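You operate a simulated robot arm through the tools that you are given. There is no shell and no other tool.

The job below is to be done with a simulated robot arm. You get a single attempt, and the scene is never put back.

Task
Make up a joint: drum muffler on the disc pipe, brass gasket between.
Fine: first scour the rust off the muffler's top with the green cube and grease the pipe's top with the blue cube from the grease dish. Both cubes go back. Drop and knock over nothing. Set down upright: green cube, blue cube. A coat counts when it lies all over at full strength: go over it till it gets no stronger. What is to be rubbed or washed off counts as gone when no trace of it is left.

The check looks at the end state, three seconds after you hand in, the way a careful person would. Anything else that was tipped, shoved, dropped, spilled or broken makes it a failure.

Robot
A 7-joint arm with a two-finger parallel gripper, fixed in place. Base frame: the origin is on the floor under the middle of its stand, x ahead of it, y to its left, z up; the work surface is at about z = 0.85. Lengths are in m, angles in degrees, forces in N, time in s.
With the tool pointing down near the work surface it reaches from about 0.34 to 0.74 m from the base axis. Its first joint turns from -143.0 to 143.0 degrees. Payload 3 kg.
The tool frame sits at the grasp point between the pads (the TCP): z along the fingers, y along the line on which they close. The tips reach 0.03 m beyond it. The gripper opens to 0.094 m. The fingers are 0.028 m wide and 0.01 m thick; the gripper's body (0.05 by 0.096 m) begins 0.055 m behind the TCP.
Orientation is told as [roll, pitch, yaw] about the base's x, y, z axes, in that order, counted from this pose: with the fingers straight down and closing along the base's y, the tool's x points along the base's -x, its y along +y and its z along -z.

Tools
- The arm moves only by the tool nudge_tool. Its argument "series" is one flat list of numbers, 7 for each row, row after row: the finger opening in m, from 0 to 0.094, then the shift along the base's x, y, z in m, then the turn, a rotation vector about the base's x, y, z in degrees. In form: [fingers, tx, ty, tz, ax, ay, az, fingers, tx, ty, tz, ax, ay, az, ...]. A call has 1 to 20 rows; each row shifts and turns the commanded pose from where the row before left it. Each row takes 0.2 s and may step no farther than 0.05 m and 8.6 degrees from the row before; otherwise, or with a gripper value out of range, the whole call is refused. A pose out of reach is approached as far as the arm can. The call stops where the force on the tool passes 40 N (or 10 N more than at its start, if that is more) or the arm is blocked; 0.2 s more then pass. The fingers move at their own pace (about 0.045 m/s each) and stop on an object; they squeeze with about 40 N. The grip force told is the motor's: it shows also when the fingers shut on nothing. Time passes only in rows, and 0.2 s behind the last, so rows that do not move let the fingers close. It gives the time, the measured TCP pose, the force on the tool (base axes), the opening and the grip force at its end, in the units of the frame above (readings bear some noise), with the torque about the TCP (base axes, N m) and any sound that the robot's microphone picked up, and new pictures: "views" is both (left out), scene, wrist or none.
- Cameras (640 x 400 px; columns grow to the right, rows downward): "scene" is fixed at [0.0537, 0.6481, 1.6972]; the picture's right is [-0.75, -0.67, 0.00], its down [-0.52, 0.59, -0.62] and it looks along [0.41, -0.46, -0.79] (base axes); focal length 373 px, centre (320, 200). "wrist" rides on the gripper at [0.076, 0.014, -0.103] in the tool frame; the picture's right is [-0.18, 0.98, 0.00], its down [-0.75, -0.14, -0.64] and it looks along [-0.63, -0.12, 0.77] (tool axes); focal length 243 px, centre (320, 200). There is no depth. A picture from a camera that has moved, and an enlarged one, comes with that camera's place and axes in the base frame and with its lens. The place of the scene camera against the robot may be out by one fixed shift of up to 0.012 m in any direction.
- slide_trunk(by): moves the trunk up (or, below 0, down) by that many m; the arm rides with it, the base frame stays. It gives what a move gives, with no picture.
- close_up(camera, box): a new picture of the part [left, top, right, bottom] of that camera's present view, enlarged. It takes no simulated time.
- close_job(): hands the job in; it is judged then, once.

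Places have to be worked out from the pictures, the camera data and where the tool is seen. Open the gripper and draw the arm clear of the work before you hand the job in, unless the task says otherwise.

The tools are called after "Call:" as name(argument=value, ...) on one line, values as JSON. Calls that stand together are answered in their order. nudge_tool: Moves the arm, as the interface text tells. Its arguments: {"type":"object","properties":{"series":{"type":"array","items":{"type":"number"}},"views":{"type":"string","enum":["both","scene","wrist","none"]}},"required":["series"]} The other tools are called the same way: slide_trunk (by) moves the trunk up or down; close_up (camera, box) takes an enlarged picture of a part of a camera's view; close_job () hands the job in.

At the start:

```text
time_s: 0.0
ee_pos: [0.5342, 0.3788, 1.218]
tool_rot: [-0.1, 0.0, 0.2]
ft_force: [0.8, -0.1, 0.8]
ft_torque: [-0.02, 0.0, 0.06]
gripper_width: 0.094
finger_force: 0.0
trunk travel left (down, up): [-0.2, 0.19]
```

scene: 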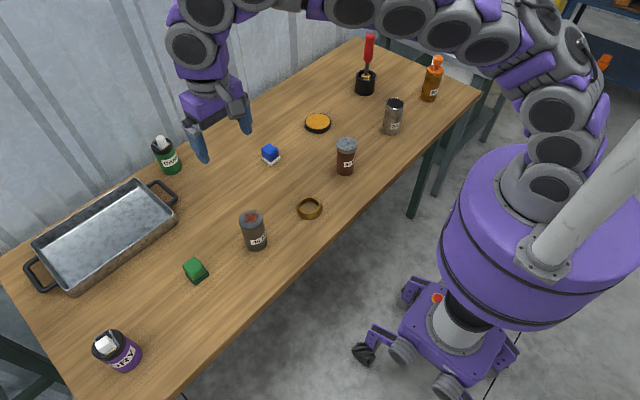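
wrist: 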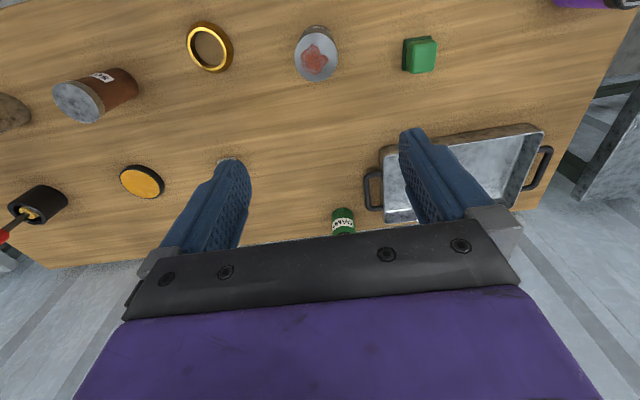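

I'll begin by enlarging the parts of the scene view to identify each object and its label before moving anything.

Call:
close_up(camera="scene", box=[160, 180, 340, 292])

Call:
close_up(camera="scene", box=[240, 90, 420, 202])

Call:
close_up(camera="scene", box=[330, 30, 490, 130])

Call:
close_up(camera="wrist", box=[0, 0, 320, 200])

Call:
close_up(camera="wrist", box=[180, 0, 500, 200])

```text
3.56 times, centred on (250, 236) of scene
camera zoom: at [0.0537, 0.6481, 1.6972], right [-0.75, -0.67, 0.0], down [-0.52, 0.59, -0.62], along [0.41, -0.46, -0.79], focal length 1325 px, centre (569, 72)
```

zoom: 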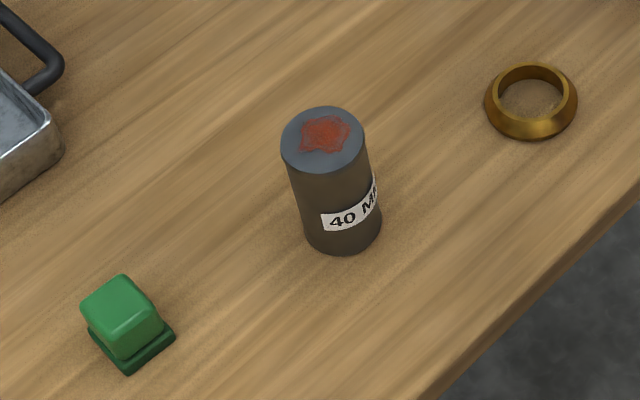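

```text
3.56 times, centred on (330, 146) of scene
camera zoom: at [0.0537, 0.6481, 1.6972], right [-0.75, -0.67, 0.0], down [-0.52, 0.59, -0.62], along [0.41, -0.46, -0.79], focal length 1325 px, centre (284, 392)
```

zoom: 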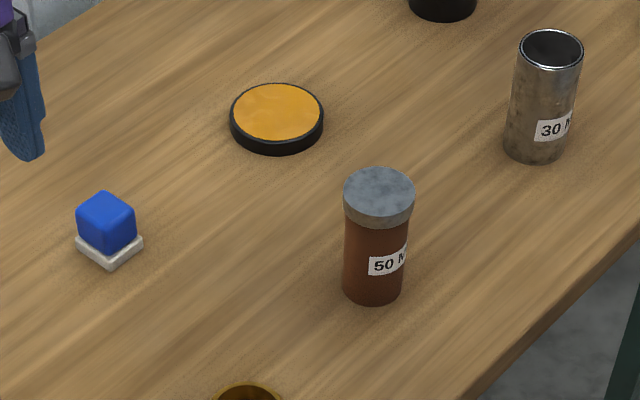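

```text
4.00 times, centred on (410, 80) of scene
camera zoom: at [0.0537, 0.6481, 1.6972], right [-0.75, -0.67, 0.0], down [-0.52, 0.59, -0.62], along [0.41, -0.46, -0.79], focal length 1490 px, centre (-40, 680)
```

zoom: 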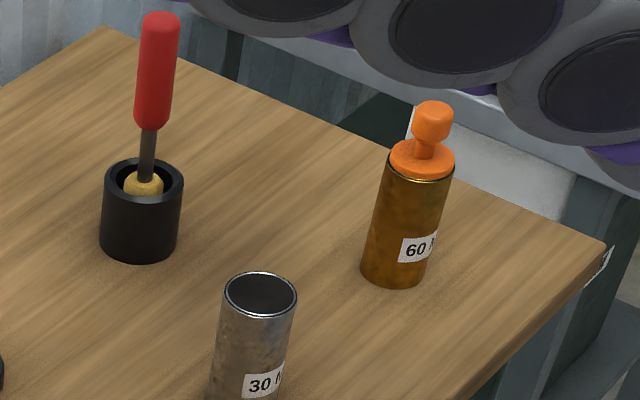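

```text
2.00 times, centred on (160, 100) of wrist
camera zoom: at [0.4584, 0.3927, 1.322], right [0.18, 0.98, 0.0], down [0.75, -0.14, 0.64], along [0.63, -0.12, -0.77], focal length 485 px, centre (640, 400)
```

zoom: 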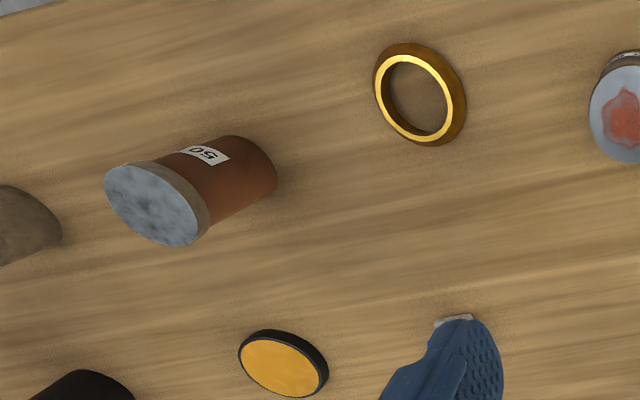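

```text
2.00 times, centred on (340, 100) of wrist
camera zoom: at [0.4584, 0.3927, 1.322], right [0.18, 0.98, 0.0], down [0.75, -0.14, 0.64], along [0.63, -0.12, -0.77], focal length 485 px, centre (280, 400)
```

zoom: 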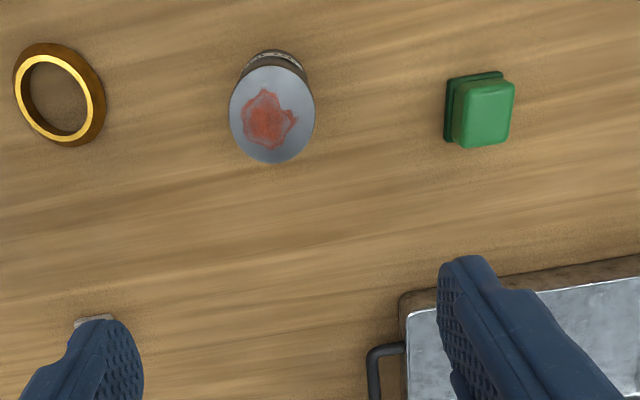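

The labels and shapes suggest these roles:
- The "40" dark drum with rust on top is the muffler, at about (0.525, 0.372), top z about 0.96.
- The "50" brown pipe with a disc on top is the disc pipe, at about (0.519, 0.010), top about 0.95.
- The gasket is near (0.493, 0.200), the green cube near (0.56, 0.538), the blue cube near (0.713, 0.139), and the grease dish near (0.715, -0.083).

I'll move toward the green cube, staying high, to see it better.

Call:
nudge_tool(series=[0.094, 0.0, 0.04, -0.025, 0, 0, 0, 0.094, 0.0, 0.04, -0.025, 0, 0, 0, 0.094, 0.0, 0.04, -0.025, 0, 0, 0, 0.094, 0.0, 0.04, -0.02, 0, 0, 0], views="both")

```text
time_s: 1.0
ee_pos: [0.5354, 0.5201, 1.1362]
tool_rot: [-0.2, -0.2, -0.1]
ft_force: [-0.2, -0.3, 0.5]
ft_torque: [0.0, 0.0, -0.01]
gripper_width: 0.094
finger_force: 0.2
out of reach, approached as far as the arm can: row 4
trunk travel left (down, up): [-0.2, 0.19]
camera wrist: at [0.4591, 0.5339, 1.24], right [0.19, 0.98, 0.0], down [0.75, -0.14, 0.65], along [0.63, -0.12, -0.76], focal length 243 px, centre (320, 200)
```

scene: 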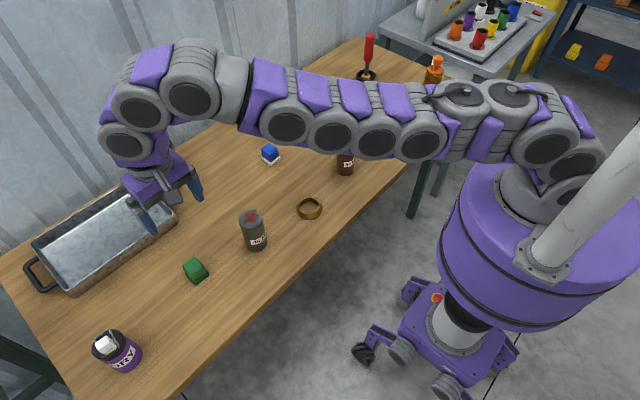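
wrist: 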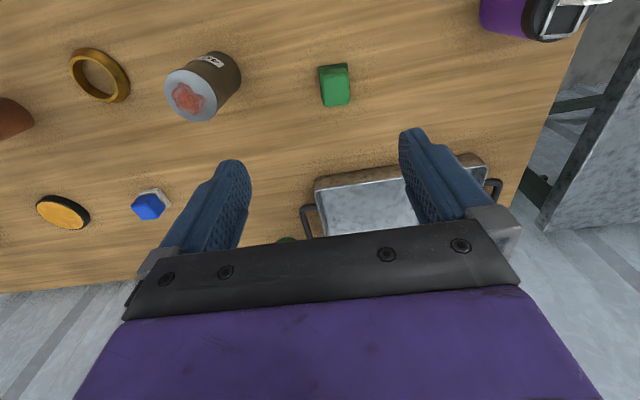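

The reach limit showed near radius 0.746, and both cameras put the green cube near (0.558, 0.535), a bit farther out. I'll look closely at the cube's orientation and the arm's posture before choosing a trunk height and tilt.

Call:
close_up(camera="wrist", box=[280, 40, 400, 115])

Call:
close_up(camera="wrist", box=[20, 30, 260, 180])

Call:
close_up(camera="wrist", box=[100, 170, 220, 245])

Call:
close_up(camera="scene", box=[170, 240, 230, 300])

Call:
close_up(camera="scene", box=[280, 180, 340, 240])

```text
5.33 times, centred on (340, 78) of wrist
camera zoom: at [0.4591, 0.5339, 1.24], right [0.19, 0.98, 0.0], down [0.75, -0.14, 0.65], along [0.63, -0.12, -0.76], focal length 1294 px, centre (213, 853)
```

zoom: 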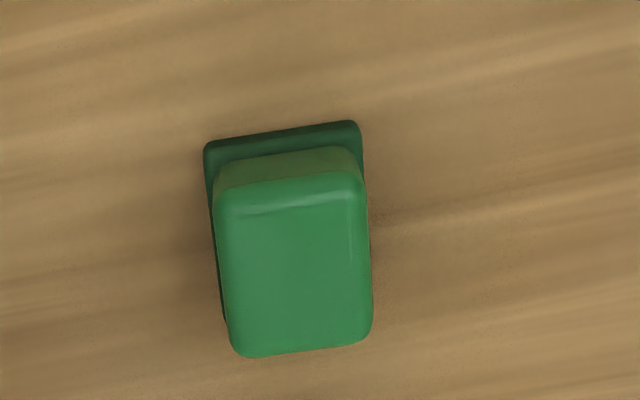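

```text
2.67 times, centred on (140, 105) of wrist
camera zoom: at [0.4591, 0.5339, 1.24], right [0.19, 0.98, 0.0], down [0.75, -0.14, 0.65], along [0.63, -0.12, -0.76], focal length 647 px, centre (800, 453)
```

zoom: 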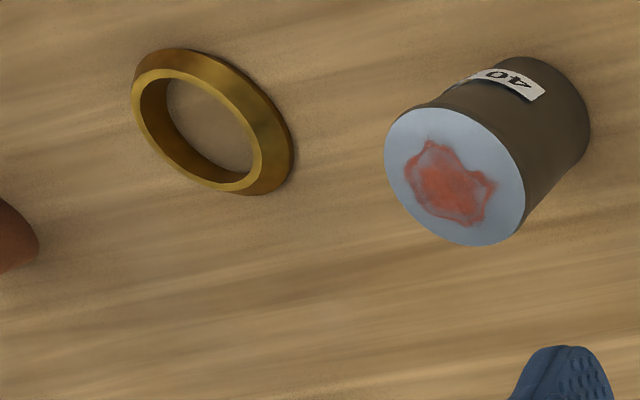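

```text
5.33 times, centred on (160, 208) of wrist
camera zoom: at [0.4591, 0.5339, 1.24], right [0.19, 0.98, 0.0], down [0.75, -0.14, 0.65], along [0.63, -0.12, -0.76], focal length 1294 px, centre (1173, 160)
```

zoom: 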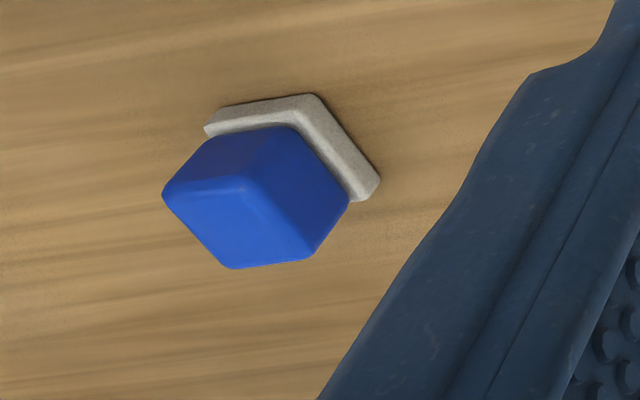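

```text
6.67 times, centred on (200, 270) of scene
camera zoom: at [0.0537, 0.6481, 1.6972], right [-0.75, -0.67, 0.0], down [-0.52, 0.59, -0.62], along [0.41, -0.46, -0.79], focal length 2484 px, centre (1120, -267)
```

zoom: 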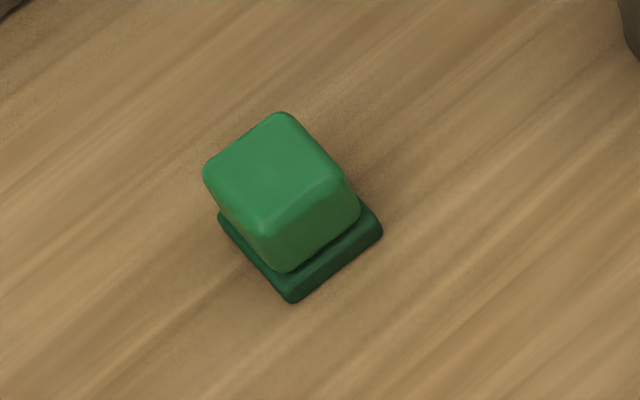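

```text
6.67 times, centred on (310, 210) of scene
camera zoom: at [0.0537, 0.6481, 1.6972], right [-0.75, -0.67, 0.0], down [-0.52, 0.59, -0.62], along [0.41, -0.46, -0.79], focal length 2484 px, centre (387, 133)
```

zoom: 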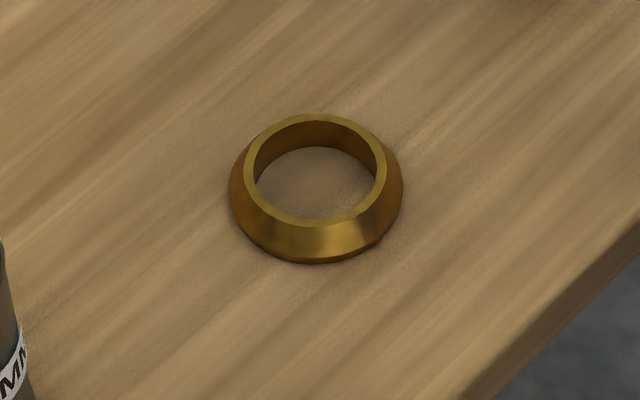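

The cube sits on its own darker pad, yawed roughly -6°. The gasket is a truncated cone, narrow end up. The scene below the tool is clear, so I'll lower the trunk to bring the shoulder nearer table height and gain reach.

Call:
slide_trunk(by=-0.12)

```text
time_s: 2.5
ee_pos: [0.5337, 0.5189, 1.0178]
tool_rot: [0.0, -0.1, 0.1]
ft_force: [0.4, 0.2, -0.8]
ft_torque: [0.01, 0.04, -0.03]
gripper_width: 0.0942
finger_force: 0.1
trunk travel left (down, up): [-0.08, 0.31]
```

Now TCP is at z = 1.018. I'll yaw -6° to match the cube, then tilt the fingers outward about the closing axis and shift slightly in +x, and check the reach.

Call:
nudge_tool(series=[0.094, 0, 0, 0, 0, 0, -6, 0.094, 0, 0, 0, -0.63, -5.97, 0, 0.094, 0, 0, 0, -0.63, -5.97, 0, 0.094, 0, 0, 0, 0, 0, 0], views="both")

```text
time_s: 3.5
ee_pos: [0.5321, 0.5181, 1.0146]
tool_rot: [-0.1, -12.0, -6.0]
ft_force: [0.5, 0.0, 0.4]
ft_torque: [0.0, -0.03, -0.03]
gripper_width: 0.0939
finger_force: 0.1
trunk travel left (down, up): [-0.08, 0.31]
camera wrist: at [0.4393, 0.5409, 1.1005], right [0.28, 0.96, 0.04], down [0.58, -0.2, 0.79], along [0.76, -0.2, -0.62], focal length 243 px, centre (320, 200)
```

scene: 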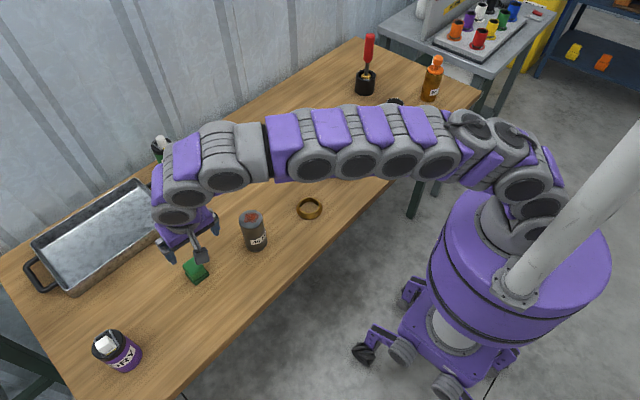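
wrist: 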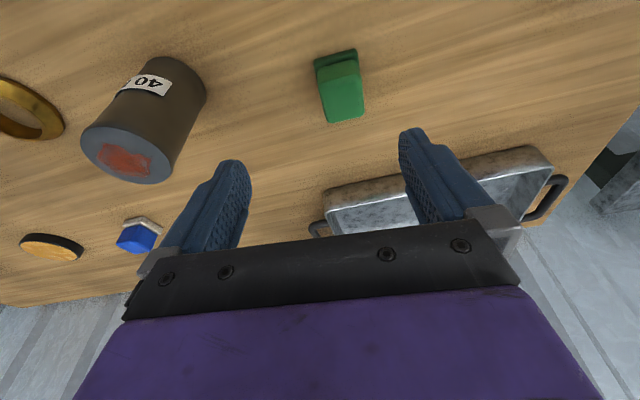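

The tilt is reached. Triangulating from both views, the cube centre is about (0.557, 0.535), top about z = 0.90, base pad about 0.01 thick. I'll move above it at z of about 0.95.

Call:
nudge_tool(series=[0.094, 0.0125, 0.0085, -0.03, 0, 0, 0, 0.094, 0.0125, 0.0085, -0.03, 0, 0, 0, 0.094, 0, 0, 0, 0, 0, 0], views="both")

```text
time_s: 4.3
ee_pos: [0.5583, 0.5338, 0.9553]
tool_rot: [0.1, -12.1, -5.9]
ft_force: [-0.1, 0.0, 0.1]
ft_torque: [0.01, 0.04, 0.04]
gripper_width: 0.0942
finger_force: 0.1
trunk travel left (down, up): [-0.08, 0.31]
camera wrist: at [0.4645, 0.5572, 1.0406], right [0.28, 0.96, 0.04], down [0.58, -0.2, 0.79], along [0.76, -0.2, -0.62], focal length 243 px, centre (320, 200)
```

scene: 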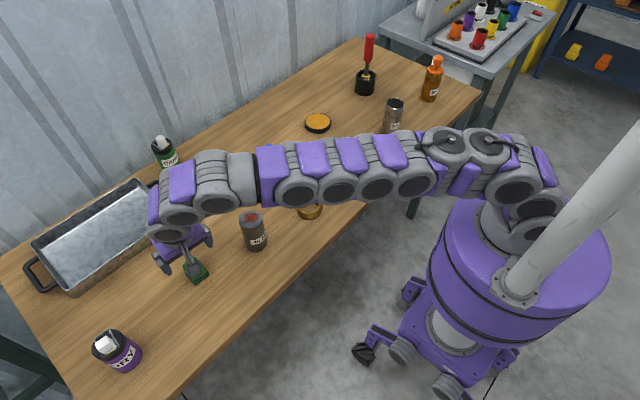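
wrist: 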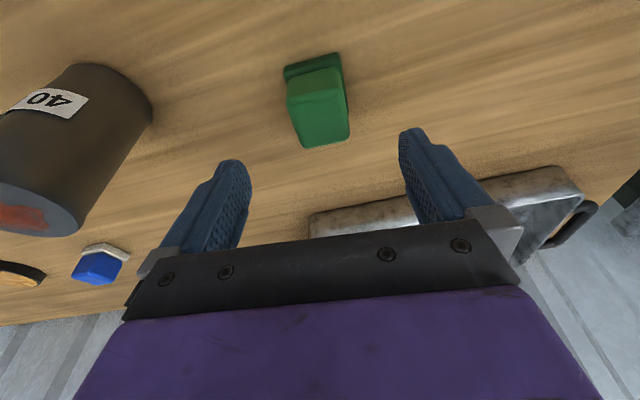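

I'll enlarge the cube in the wrist view to measure its offset from the finger line.

Call:
close_up(camera="wrist", box=[240, 40, 400, 140])

Call:
close_up(camera="scene", box=[140, 210, 240, 300])

```text
4.00 times, centred on (320, 90) of wrist
camera zoom: at [0.4645, 0.5572, 1.0406], right [0.28, 0.96, 0.04], down [0.58, -0.2, 0.79], along [0.76, -0.2, -0.62], focal length 970 px, centre (320, 640)
```

zoom: 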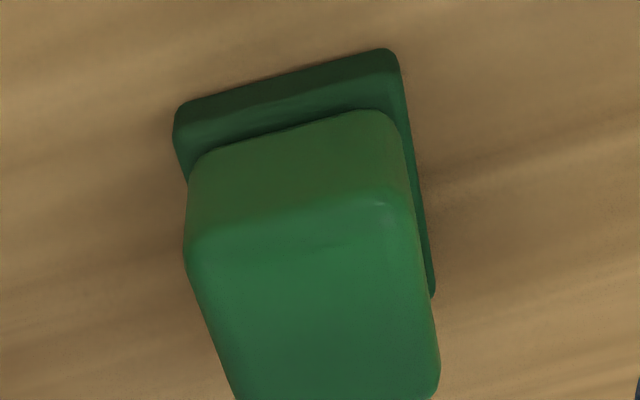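

```text
4.44 times, centred on (190, 255) of scene
camera zoom: at [0.0537, 0.6481, 1.6972], right [-0.75, -0.67, 0.0], down [-0.52, 0.59, -0.62], along [0.41, -0.46, -0.79], focal length 1656 px, centre (898, -44)
```

zoom: 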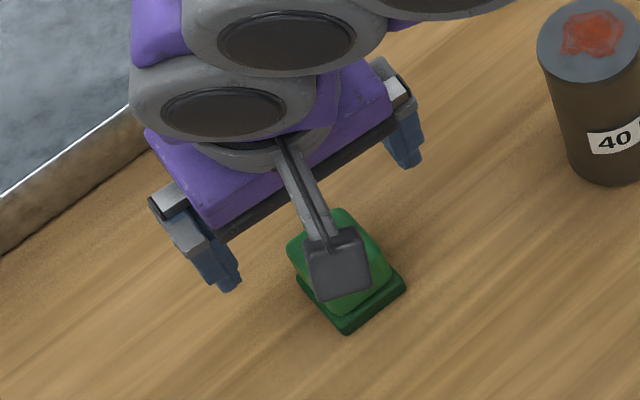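

The cube measures about 0.035 wide, centred near (0.557, 0.537), yaw about -5°. I'll descend so the tips stop just above the base pad (TCP z about 0.897).

Call:
nudge_tool(series=[0.094, -0.0015, 0.0015, -0.02, 0, 0, 0, 0.094, -0.0015, 0.0015, -0.02, 0, 0, 0, 0.094, 0, 0, -0.018, 0, 0, 0, 0.094, 0, 0, 0, 0, 0, 0], views="both")

```text
time_s: 5.3
ee_pos: [0.5536, 0.5368, 0.8969]
tool_rot: [0.0, -12.2, -6.0]
ft_force: [0.0, -0.2, -0.6]
ft_torque: [-0.01, 0.0, 0.03]
gripper_width: 0.0939
finger_force: 0.1
trunk travel left (down, up): [-0.08, 0.31]
camera wrist: at [0.4611, 0.5607, 0.9819], right [0.28, 0.96, 0.04], down [0.58, -0.2, 0.79], along [0.76, -0.2, -0.62], focal length 243 px, centre (320, 200)
```

scene: 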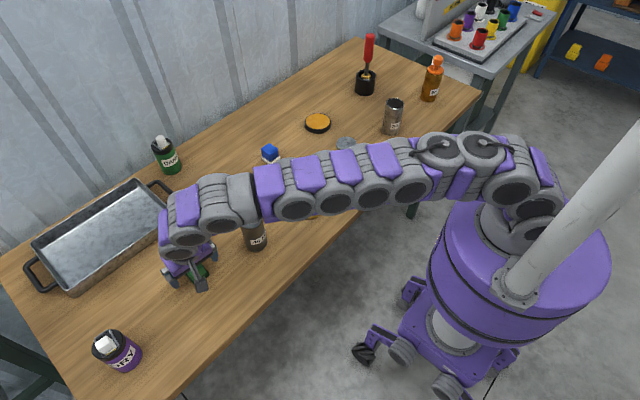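
wrist: 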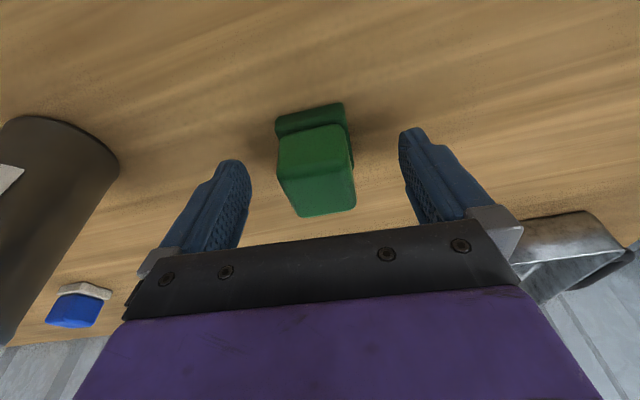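

The cube is centred between the fingers with nothing touching. I'll close on it.

Call:
nudge_tool(series=[0.02, 0, 0, 0, 0, 0, 0, 0.02, 0, 0, 0, 0, 0, 0, 0.02, 0, 0, 0, 0, 0, 0, 0.02, 0, 0, 0, 0, 0, 0, 0.02, 0, 0, 0, 0, 0, 0], views="wrist")

```text
time_s: 6.5
ee_pos: [0.5539, 0.5366, 0.8971]
tool_rot: [0.0, -12.1, -6.1]
ft_force: [-0.6, 0.2, -0.1]
ft_torque: [0.07, 0.01, 0.0]
gripper_width: 0.0415
finger_force: 39.8
trunk travel left (down, up): [-0.08, 0.31]
camera wrist: at [0.4611, 0.5606, 0.9823], right [0.28, 0.96, 0.04], down [0.58, -0.2, 0.79], along [0.76, -0.2, -0.62], focal length 243 px, centre (320, 200)
```

wrist: 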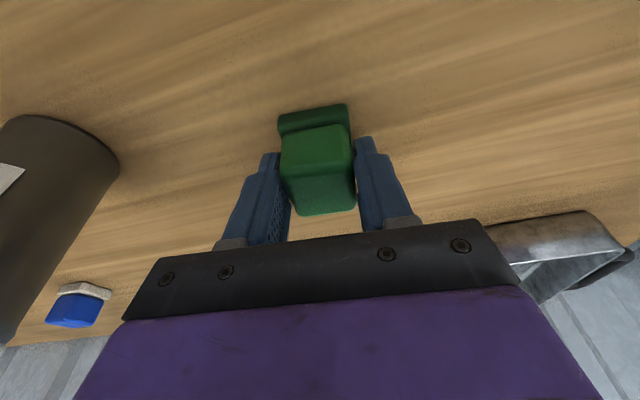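

The fingers stopped at 0.0415 with full grip. I'll check whether they sit on the cube body rather than the pad.

Call:
close_up(camera="wrist", box=[230, 90, 410, 220])

Call:
close_up(camera="scene", box=[150, 220, 240, 300])

```text
3.08 times, centred on (320, 155) of wrist
camera zoom: at [0.4611, 0.5606, 0.9823], right [0.28, 0.96, 0.04], down [0.58, -0.2, 0.79], along [0.76, -0.2, -0.62], focal length 746 px, centre (320, 338)
```

zoom: 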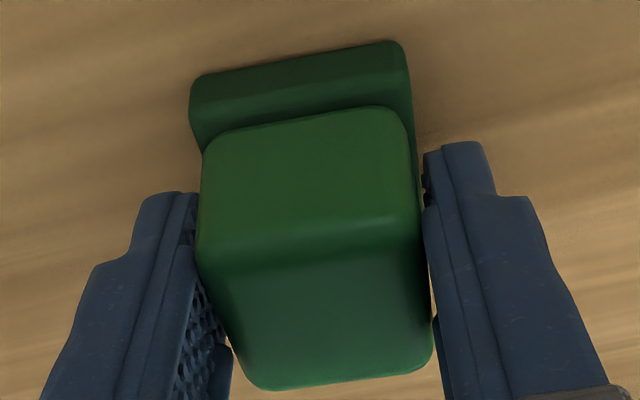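

```text
5.00 times, centred on (195, 260) of scene
camera zoom: at [0.0537, 0.6481, 1.6972], right [-0.75, -0.67, 0.0], down [-0.52, 0.59, -0.62], along [0.41, -0.46, -0.79], focal length 1863 px, centre (945, -100)
```

zoom: 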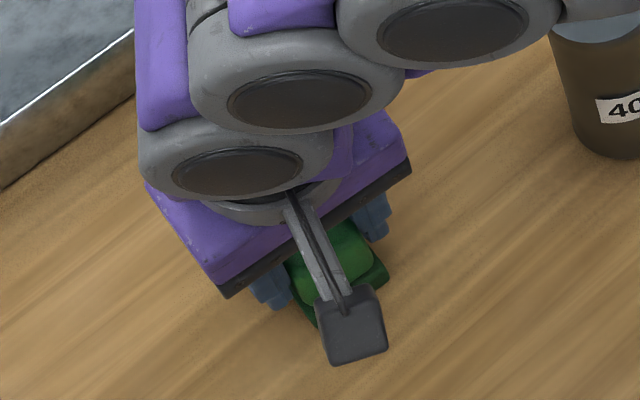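

Both fingers are on the cube body. I'll lift 4 cm and check what comes with it.

Call:
nudge_tool(series=[0.02, 0, 0, 0.01, 0, 0, 0, 0.02, 0, 0, 0.03, 0, 0, 0, 0.02, 0, 0, 0.04, 0, 0, 0, 0.02, 0, 0, 0.0, 0, 0, 0], views="both")

```text
time_s: 7.5
ee_pos: [0.5541, 0.5385, 0.9769]
tool_rot: [-0.1, -12.2, -6.1]
ft_force: [-0.5, -0.1, -0.3]
ft_torque: [0.01, 0.03, 0.0]
gripper_width: 0.0414
finger_force: 40.0
trunk travel left (down, up): [-0.08, 0.31]
camera wrist: at [0.4616, 0.562, 1.0628], right [0.28, 0.96, 0.04], down [0.58, -0.2, 0.79], along [0.76, -0.2, -0.62], focal length 243 px, centre (320, 200)
```

scene: 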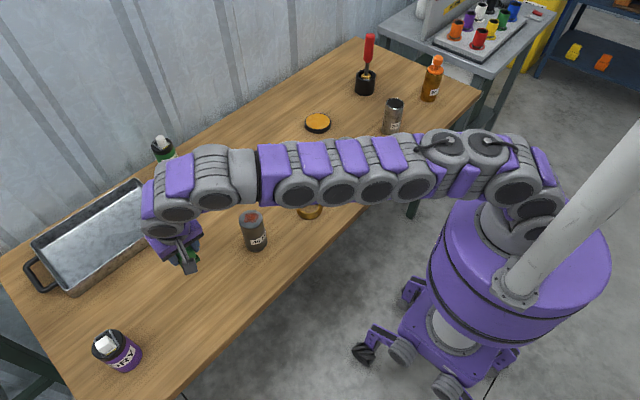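
wrist: 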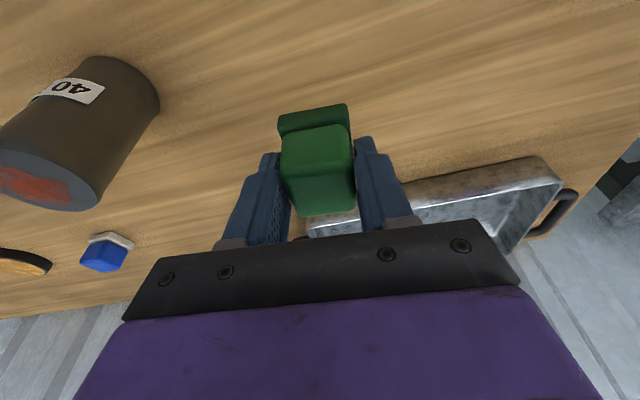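

The pad came up with the cube, so it is the cube's scouring base. Its bottom is about 0.047 below the TCP in this tilt. I triangulate the muffler top at about (0.516, 0.376, 0.958). I'll raise, then carry the cube over to the muffler with clearance.

Call:
nudge_tool(series=[0.02, 0, 0, 0.045, 0, 0, 0, 0.02, 0, 0, 0.045, 0, 0, 0, 0.02, -0.01, -0.04, 0, 0, 0, 0, 0.02, -0.01, -0.04, 0, 0, 0, 0, 0.02, -0.01, -0.04, 0, 0, 0, 0, 0.02, -0.011, -0.042, 0, 0, 0, 0, 0.02, 0, 0, 0, 0, 0, 0], views="both")

```text
time_s: 9.1
ee_pos: [0.5078, 0.3672, 1.0634]
tool_rot: [0.0, -12.1, -6.0]
ft_force: [0.5, -0.6, 0.0]
ft_torque: [-0.01, 0.06, 0.01]
gripper_width: 0.0415
finger_force: 39.4
out of reach, approached as far as the arm can: row 2
trunk travel left (down, up): [-0.08, 0.31]
camera wrist: at [0.4151, 0.3911, 1.1488], right [0.28, 0.96, 0.04], down [0.58, -0.2, 0.79], along [0.76, -0.2, -0.62], focal length 243 px, centre (320, 200)
```

scene: 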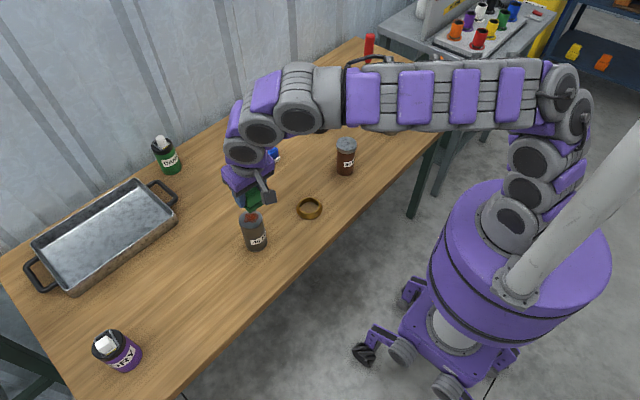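
wrist: 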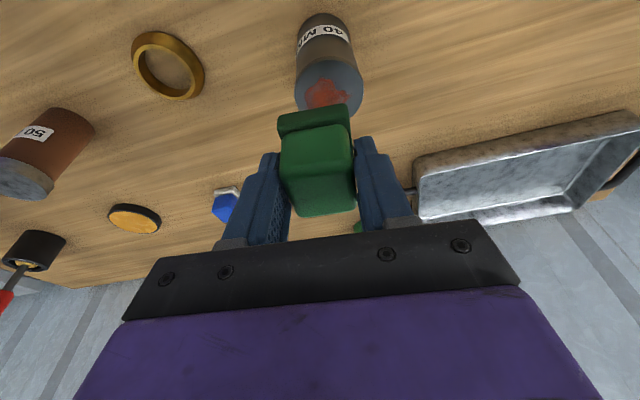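

Now at (0.508, 0.367, 1.063). I'll enlarge the muffler top in both views to fix its centre.

Call:
close_up(camera="wrist", box=[260, 0, 420, 130])

Call:
close_up(camera="scene", box=[210, 160, 310, 260])

```text
3.08 times, centred on (340, 65) of wrist
camera zoom: at [0.4151, 0.3911, 1.1488], right [0.28, 0.96, 0.04], down [0.58, -0.2, 0.79], along [0.76, -0.2, -0.62], focal length 746 px, centre (258, 615)
```

zoom: 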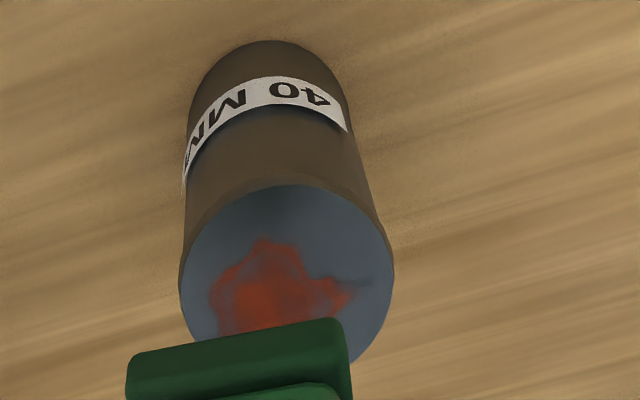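

```text
4.00 times, centred on (260, 210) of scene
camera zoom: at [0.0537, 0.6481, 1.6972], right [-0.75, -0.67, 0.0], down [-0.52, 0.59, -0.62], along [0.41, -0.46, -0.79], focal length 1490 px, centre (560, 160)
```

zoom: 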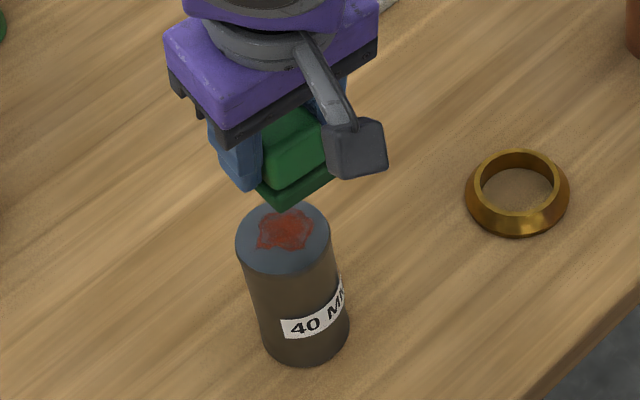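

The muffler's top centre works out to (0.5155, 0.3765), consistent with the earlier fixes, with the top about 0.958. I'll centre the pad over it and lower to about 5 mm above the expected contact.

Call:
nudge_tool(series=[0.02, 0.0047, 0.0093, 0, 0, 0, 0, 0.02, 0, 0, -0.03, 0, 0, 0, 0.02, 0, 0, -0.022, 0, 0, 0, 0.02, 0, 0, 0, 0, 0, 0], views="both")

Call:
close_up(camera="scene", box=[210, 160, 310, 260])

```text
time_s: 10.1
ee_pos: [0.5119, 0.3774, 1.0119]
tool_rot: [0.0, -12.1, -6.0]
ft_force: [0.2, 0.1, -0.4]
ft_torque: [-0.01, -0.01, 0.0]
gripper_width: 0.0414
finger_force: 40.7
trunk travel left (down, up): [-0.08, 0.31]
camera wrist: at [0.4186, 0.401, 1.0975], right [0.28, 0.96, 0.04], down [0.58, -0.2, 0.79], along [0.76, -0.2, -0.62], focal length 243 px, centre (320, 200)
```

scene: 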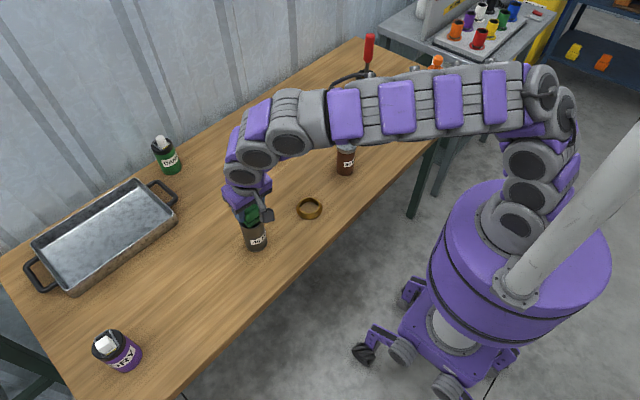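
wrist: 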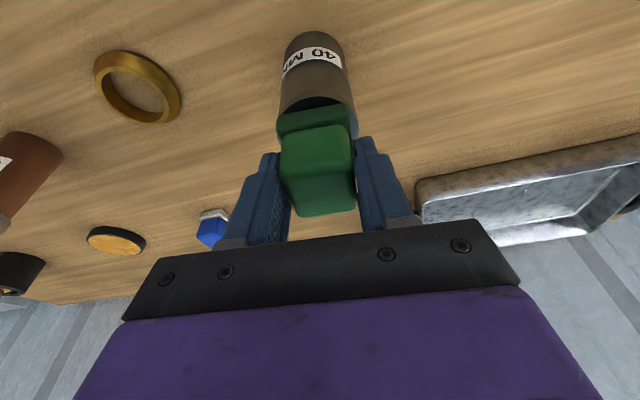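

```text
4.00 times, centred on (260, 210) of scene
camera zoom: at [0.0537, 0.6481, 1.6972], right [-0.75, -0.67, 0.0], down [-0.52, 0.59, -0.62], along [0.41, -0.46, -0.79], focal length 1490 px, centre (560, 160)
```

zoom: 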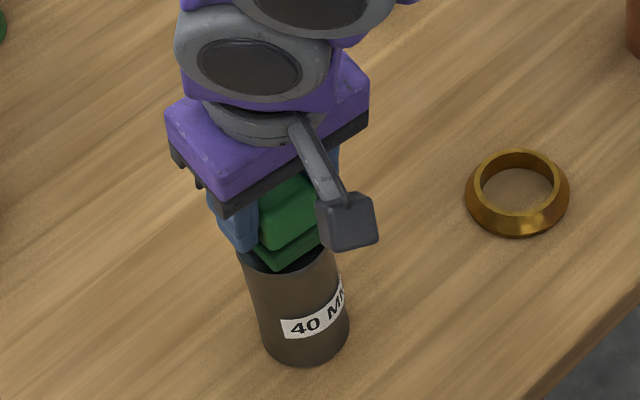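

The pad hovers just above the drum with no force. I'll lower in 1 mm steps and watch for contact.

Call:
nudge_tool(series=[0.02, 0, 0, -0.002, 0, 0, 0, 0.02, 0, 0, -0.002, 0, 0, 0], views="none")

Call:
nudge_tool(series=[0.02, 0, 0, -0.0015, 0, 0, 0], views="wrist")

```text
time_s: 10.7
ee_pos: [0.5118, 0.3764, 1.0093]
tool_rot: [0.0, -12.1, -6.1]
ft_force: [-0.6, -0.5, -1.5]
ft_torque: [0.01, 0.02, 0.03]
gripper_width: 0.0414
finger_force: 39.4
trunk travel left (down, up): [-0.08, 0.31]
```

```text
time_s: 11.1
ee_pos: [0.5105, 0.3767, 1.0068]
tool_rot: [0.0, -12.2, -6.0]
ft_force: [0.4, -0.2, -0.5]
ft_torque: [-0.04, -0.03, 0.0]
gripper_width: 0.0414
finger_force: 40.0
trunk travel left (down, up): [-0.08, 0.31]
camera wrist: at [0.4188, 0.4006, 1.0927], right [0.28, 0.96, 0.04], down [0.58, -0.2, 0.79], along [0.76, -0.2, -0.62], focal length 243 px, centre (320, 200)
```

wrist: 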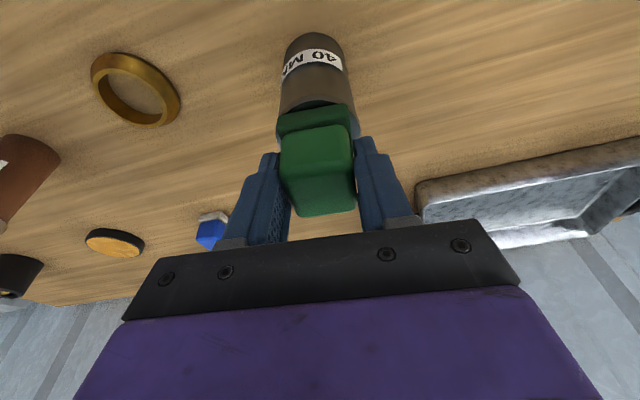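

No clear contact yet (forces within noise). I'll continue down in 1 mm steps.

Call:
nudge_tool(series=[0.02, 0, 0, -0.001, 0, 0, 0], views="none")

Call:
nudge_tool(series=[0.02, 0, 0, -0.001, 0, 0, 0], views="none")

```text
time_s: 11.5
ee_pos: [0.5124, 0.3765, 1.0068]
tool_rot: [0.0, -12.2, -6.0]
ft_force: [-1.7, 0.1, -0.3]
ft_torque: [0.01, -0.02, -0.01]
gripper_width: 0.0414
finger_force: 39.8
trunk travel left (down, up): [-0.08, 0.31]
```

```text
time_s: 11.9
ee_pos: [0.5127, 0.3762, 1.0069]
tool_rot: [0.0, -12.3, -6.0]
ft_force: [0.6, 0.7, 4.3]
ft_torque: [-0.03, -0.05, 0.0]
gripper_width: 0.0413
finger_force: 40.1
trunk travel left (down, up): [-0.08, 0.31]
```

Contact: about 4 N upward. I'll try a small 3 mm rub in x and see how forces and the drum respond.

Call:
nudge_tool(series=[0.02, 0.003, 0, 0, 0, 0, 0, 0.02, 0.003, 0, 0, 0, 0, 0], views="scene")

Call:
close_up(camera="scene", box=[210, 160, 310, 260])

```text
time_s: 12.5
ee_pos: [0.5183, 0.377, 1.0053]
tool_rot: [0.1, -12.1, -6.0]
ft_force: [-2.6, -0.7, 7.7]
ft_torque: [-0.07, 0.12, -0.01]
gripper_width: 0.0414
finger_force: 40.1
trunk travel left (down, up): [-0.08, 0.31]
```

scene: 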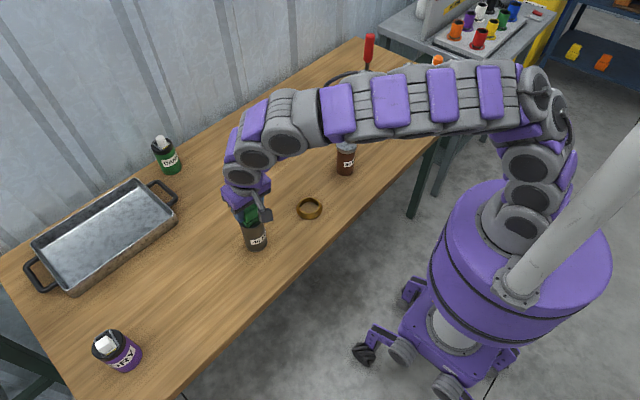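

```text
4.00 times, centred on (260, 210) of scene
camera zoom: at [0.0537, 0.6481, 1.6972], right [-0.75, -0.67, 0.0], down [-0.52, 0.59, -0.62], along [0.41, -0.46, -0.79], focal length 1490 px, centre (560, 160)
```

zoom: 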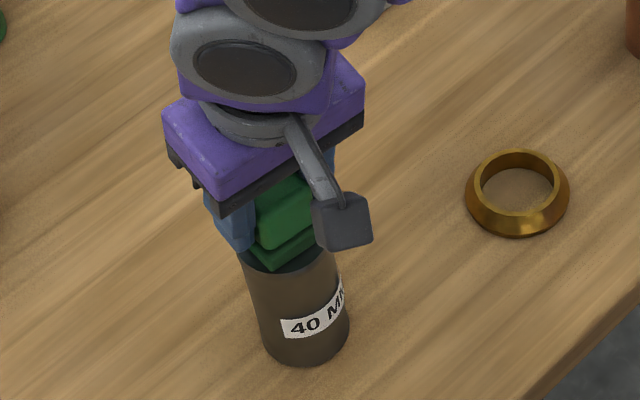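

N is about 7.7 N with 2.6 N drag, so the friction coefficient is about 0.34, and the drum stayed put. I'll ease off 0.4 mm and rub in a small raster around the centre.

Call:
nudge_tool(series=[0.02, -0.004, 0, 0.0004, 0, 0, 0, 0.02, -0.004, 0, 0, 0, 0, 0, 0.02, -0.004, 0, 0, 0, 0, 0, 0.02, -0.004, 0, 0, 0, 0, 0, 0.02, 0, 0.004, 0, 0, 0, 0, 0.02, 0, 0.004, 0, 0, 0, 0, 0.02, 0.005, 0, 0, 0, 0, 0, 0.02, 0.005, 0, 0, 0, 0, 0, 0.02, 0.005, 0, 0, 0, 0, 0, 0.02, 0.003, 0, 0, 0, 0, 0], views="scene")

Call:
close_up(camera="scene", box=[210, 160, 310, 260])

```text
time_s: 14.7
ee_pos: [0.5187, 0.3838, 1.0057]
tool_rot: [0.1, -12.1, -6.1]
ft_force: [-3.7, 0.9, 10.7]
ft_torque: [0.07, 0.31, 0.03]
gripper_width: 0.0415
finger_force: 40.0
trunk travel left (down, up): [-0.08, 0.31]
```

scene: 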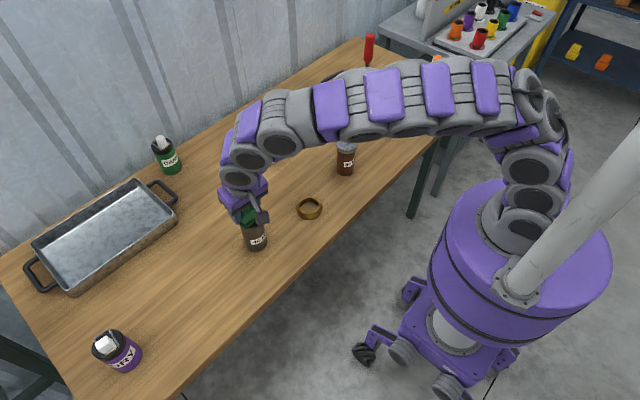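

```text
4.00 times, centred on (260, 210) of scene
camera zoom: at [0.0537, 0.6481, 1.6972], right [-0.75, -0.67, 0.0], down [-0.52, 0.59, -0.62], along [0.41, -0.46, -0.79], focal length 1490 px, centre (560, 160)
```

zoom: 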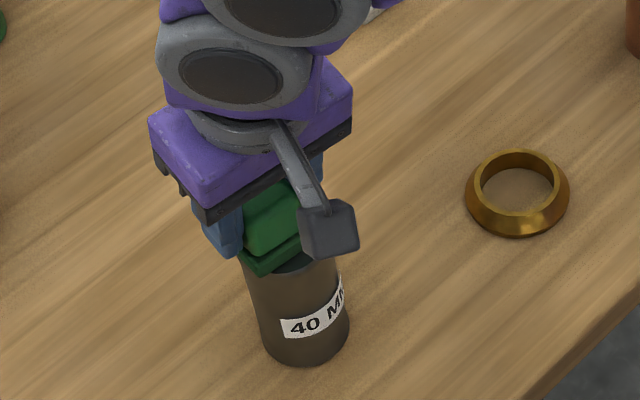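

The drum hasn't moved, but N has crept to about 11 N. I'll ease up another 0.7 mm and finish the raster loop.

Call:
nudge_tool(series=[0.02, 0, -0.004, 0.0007, 0, 0, 0, 0.02, 0, -0.004, 0, 0, 0, 0, 0.02, 0, -0.004, 0, 0, 0, 0, 0.02, 0, -0.004, 0, 0, 0, 0, 0.02, -0.005, 0, 0, 0, 0, 0, 0.02, -0.005, 0, 0, 0, 0, 0, 0.02, -0.005, 0, 0, 0, 0, 0, 0.02, 0, 0.004, 0, 0, 0, 0, 0.02, 0, 0.004, 0, 0, 0, 0], views="none")

```text
time_s: 16.7
ee_pos: [0.5044, 0.3774, 1.007]
tool_rot: [0.2, -12.0, -6.0]
ft_force: [0.9, -0.6, 0.0]
ft_torque: [0.01, -0.01, 0.02]
gripper_width: 0.0417
finger_force: 39.8
trunk travel left (down, up): [-0.08, 0.31]
```

No contact force at the end, so I'll lift off and slide +x/-y to look at the drum's top.

Call:
nudge_tool(series=[0.02, 0, 0, 0.03, 0, 0, 0, 0.02, 0.035, -0.035, 0.005, 0, 0, 0, 0.02, 0.025, -0.035, 0, 0, 0, 0], views="both")

Call:
close_up(camera="scene", box=[220, 190, 290, 260])

Call:
close_up(camera="wrist", box=[280, 0, 480, 130])

```text
time_s: 17.5
ee_pos: [0.566, 0.3044, 1.0415]
tool_rot: [0.2, -12.0, -5.9]
ft_force: [0.1, 0.7, -0.6]
ft_torque: [-0.04, 0.0, -0.01]
gripper_width: 0.0414
finger_force: 40.2
trunk travel left (down, up): [-0.08, 0.31]
camera wrist: at [0.4726, 0.3278, 1.1269], right [0.28, 0.96, 0.04], down [0.58, -0.2, 0.79], along [0.76, -0.2, -0.62], focal length 243 px, centre (320, 200)
```

scene: 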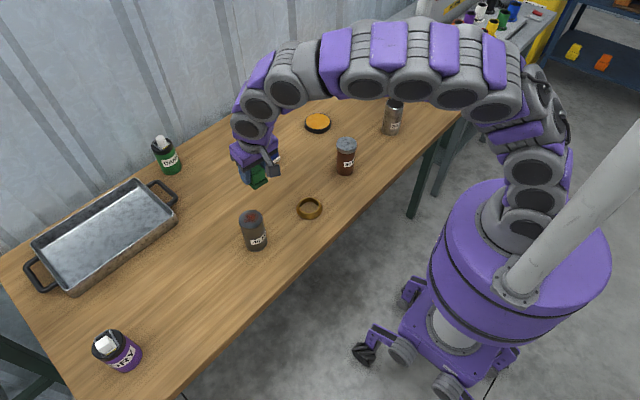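
wrist: 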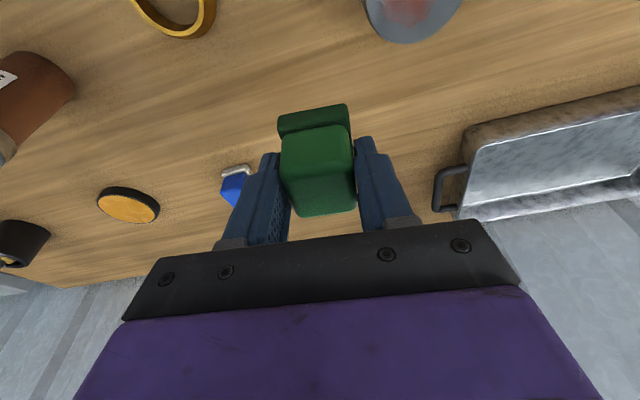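

```text
5.71 times, centred on (255, 225) of scene
camera zoom: at [0.0537, 0.6481, 1.6972], right [-0.75, -0.67, 0.0], down [-0.52, 0.59, -0.62], along [0.41, -0.46, -0.79], focal length 2129 px, centre (691, 57)
```

zoom: 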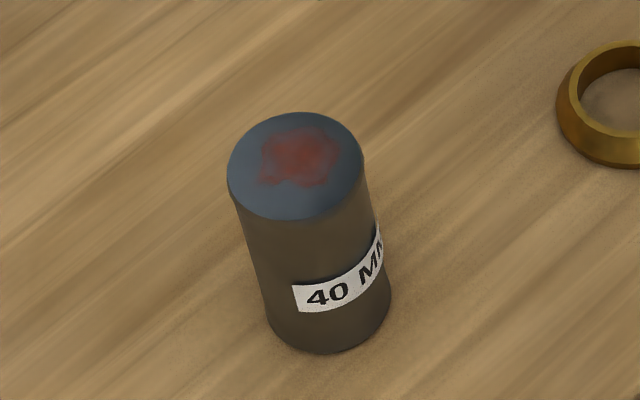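

```text
3.08 times, centred on (380, 65) of wrist
camera zoom: at [0.4726, 0.3278, 1.1269], right [0.28, 0.96, 0.04], down [0.58, -0.2, 0.79], along [0.76, -0.2, -0.62], focal length 746 px, centre (135, 615)
```

zoom: 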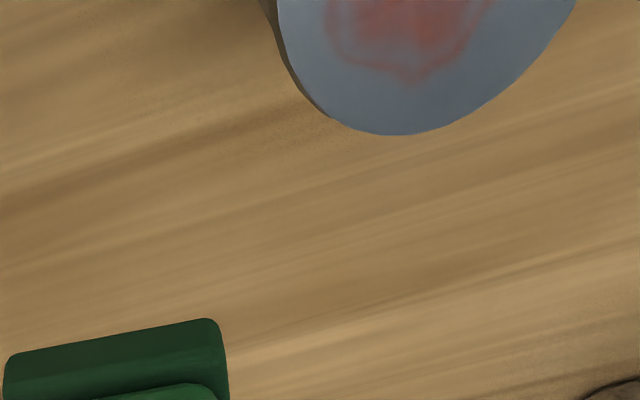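

The rust is fading, so the scouring works, and the drum is unmoved. I'll return over the centre, touch down to the same level, and rub through a longer raster.

Call:
nudge_tool(series=[0.02, -0.027, 0.036, 0, 0, 0, 0, 0.02, -0.0265, 0.036, 0, 0, 0, 0, 0.02, 0, 0, -0.028, 0, 0, 0, 0.02, 0, 0, -0.006, 0, 0, 0, 0.02, 0, 0, -0.0016, 0, 0, 0], views="none")

Call:
nudge_tool(series=[0.02, 0.005, 0, 0, 0, 0, 0, 0.02, 0.005, 0, 0, 0, 0, 0, 0.02, -0.005, 0, 0, 0, 0, 0, 0.02, -0.005, 0, 0, 0, 0, 0, 0.02, -0.005, 0, 0, 0, 0, 0, 0.02, -0.005, 0, 0, 0, 0, 0], views="none")

```text
time_s: 18.7
ee_pos: [0.5101, 0.3778, 1.0064]
tool_rot: [-0.1, -12.1, -6.0]
ft_force: [0.2, -1.6, 5.9]
ft_torque: [-0.2, 0.06, 0.0]
gripper_width: 0.0414
finger_force: 40.2
trunk travel left (down, up): [-0.08, 0.31]
```

```text
time_s: 20.1
ee_pos: [0.501, 0.3767, 1.006]
tool_rot: [0.0, -12.1, -5.9]
ft_force: [0.6, 0.3, 2.7]
ft_torque: [-0.06, -0.05, 0.0]
gripper_width: 0.0414
finger_force: 40.0
trunk travel left (down, up): [-0.08, 0.31]
```

Contact stays at 3–6 N. I'll lower 0.3 mm and continue with strokes at three y offsets.

Call:
nudge_tool(series=[0.02, 0, 0.004, -0.0003, 0, 0, 0, 0.02, 0, 0.004, 0, 0, 0, 0, 0.02, 0.005, 0, 0, 0, 0, 0, 0.02, 0.005, 0, 0, 0, 0, 0, 0.02, 0.005, 0, 0, 0, 0, 0, 0.02, 0.005, 0, 0, 0, 0, 0, 0.02, 0, -0.004, 0, 0, 0, 0, 0.02, 0, -0.004, 0, 0, 0, 0, 0.02, -0.005, 0, 0, 0, 0, 0, 0.02, -0.005, 0, 0, 0, 0, 0, 0.02, -0.005, 0, 0, 0, 0, 0, 0.02, -0.005, 0, 0, 0, 0, 0, 0.02, 0, -0.004, 0, 0, 0, 0, 0.02, 0, -0.004, 0, 0, 0, 0, 0.02, 0.005, 0, 0, 0, 0, 0, 0.02, 0.005, 0, 0, 0, 0, 0, 0.02, 0.005, 0, 0, 0, 0, 0, 0.02, 0.005, 0, 0, 0, 0, 0], views="scene")

Call:
close_up(camera="scene", box=[210, 160, 310, 260])

```text
time_s: 23.9
ee_pos: [0.5206, 0.3695, 1.0058]
tool_rot: [-0.1, -12.1, -6.0]
ft_force: [-2.7, -0.4, 7.6]
ft_torque: [-0.05, 0.2, -0.01]
gripper_width: 0.0415
finger_force: 39.9
trunk travel left (down, up): [-0.08, 0.31]
```

scene: 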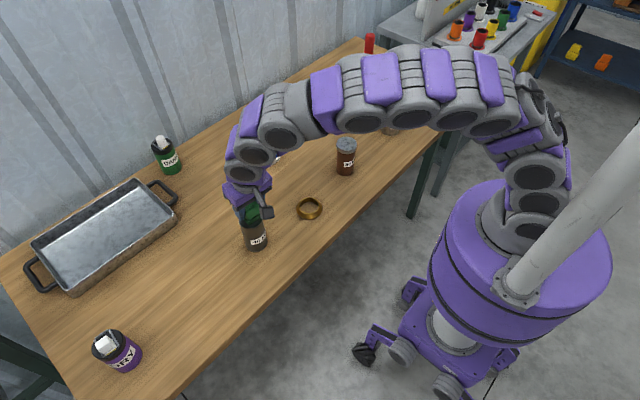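

```text
4.00 times, centred on (260, 210) of scene
camera zoom: at [0.0537, 0.6481, 1.6972], right [-0.75, -0.67, 0.0], down [-0.52, 0.59, -0.62], along [0.41, -0.46, -0.79], focal length 1490 px, centre (560, 160)
```

zoom: 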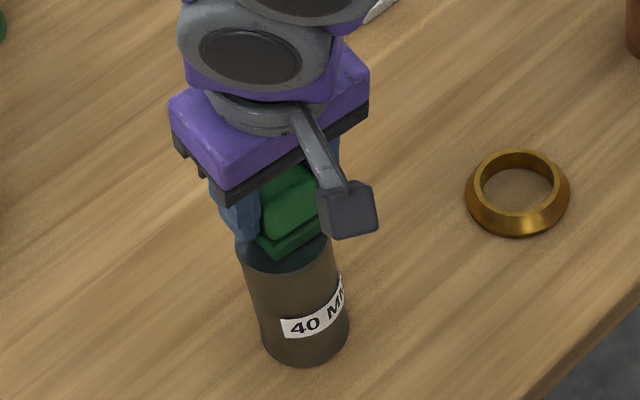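

Stable with about 7.6 N. I'll run another full raster in reverse before inspecting.

Call:
nudge_tool(series=[0.02, -0.005, 0, 0, 0, 0, 0, 0.02, -0.005, 0, 0, 0, 0, 0, 0.02, -0.005, 0, 0, 0, 0, 0, 0.02, -0.005, 0, 0, 0, 0, 0, 0.02, 0, 0.004, 0, 0, 0, 0, 0.02, 0, 0.004, 0, 0, 0, 0, 0.02, 0.005, 0, 0, 0, 0, 0, 0.02, 0.005, 0, 0, 0, 0, 0, 0.02, 0.005, 0, 0, 0, 0, 0, 0.02, 0.005, 0, 0, 0, 0, 0, 0.02, 0, 0.004, 0, 0, 0, 0, 0.02, 0, 0.004, 0, 0, 0, 0, 0.02, -0.005, 0, 0, 0, 0, 0, 0.02, -0.005, 0, 0, 0, 0, 0, 0.02, -0.005, 0, 0, 0, 0, 0, 0.02, -0.005, 0, 0, 0, 0, 0, 0.02, 0, -0.004, 0, 0, 0, 0, 0.02, 0, -0.004, 0, 0, 0, 0], views="none")

Call:
nudge_tool(series=[0.02, 0, 0, 0.03, 0, 0, 0, 0.02, 0.03, -0.035, 0.005, 0, 0, 0, 0.02, 0.03, -0.035, 0, 0, 0, 0], views="scene")

Call:
close_up(camera="scene", box=[230, 200, 280, 250])

```text
time_s: 27.7
ee_pos: [0.5001, 0.3787, 1.0057]
tool_rot: [0.1, -12.1, -6.0]
ft_force: [-0.9, 3.7, 11.2]
ft_torque: [0.27, -0.01, 0.02]
gripper_width: 0.0414
finger_force: 40.3
trunk travel left (down, up): [-0.08, 0.31]
```

```text
time_s: 28.5
ee_pos: [0.5622, 0.3066, 1.04]
tool_rot: [0.0, -11.9, -6.0]
ft_force: [-0.1, 0.1, -0.9]
ft_torque: [-0.01, 0.02, -0.01]
gripper_width: 0.0415
finger_force: 39.7
trunk travel left (down, up): [-0.08, 0.31]
```

scene: 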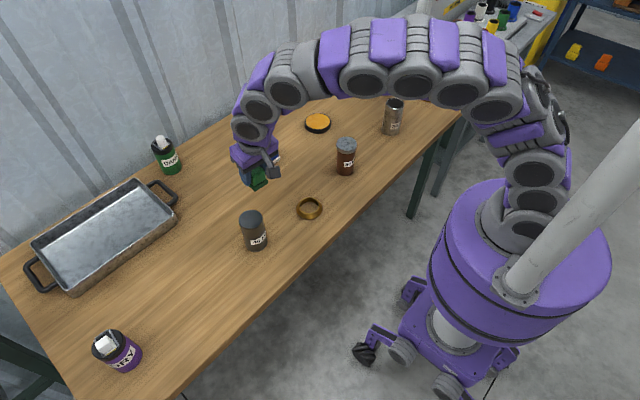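

```text
8.00 times, centred on (255, 225) of scene
camera zoom: at [0.0537, 0.6481, 1.6972], right [-0.75, -0.67, 0.0], down [-0.52, 0.59, -0.62], along [0.41, -0.46, -0.79], focal length 2981 px, centre (840, 0)
```

zoom: 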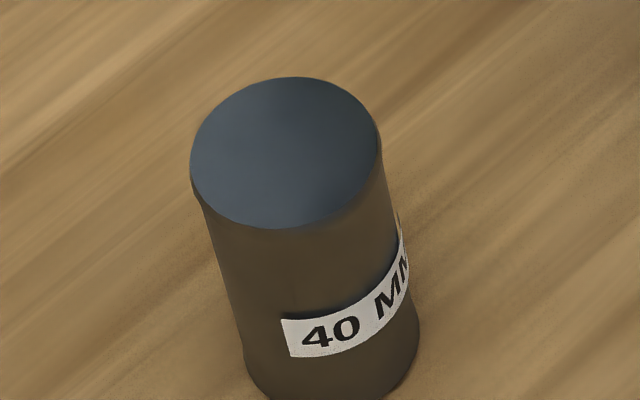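

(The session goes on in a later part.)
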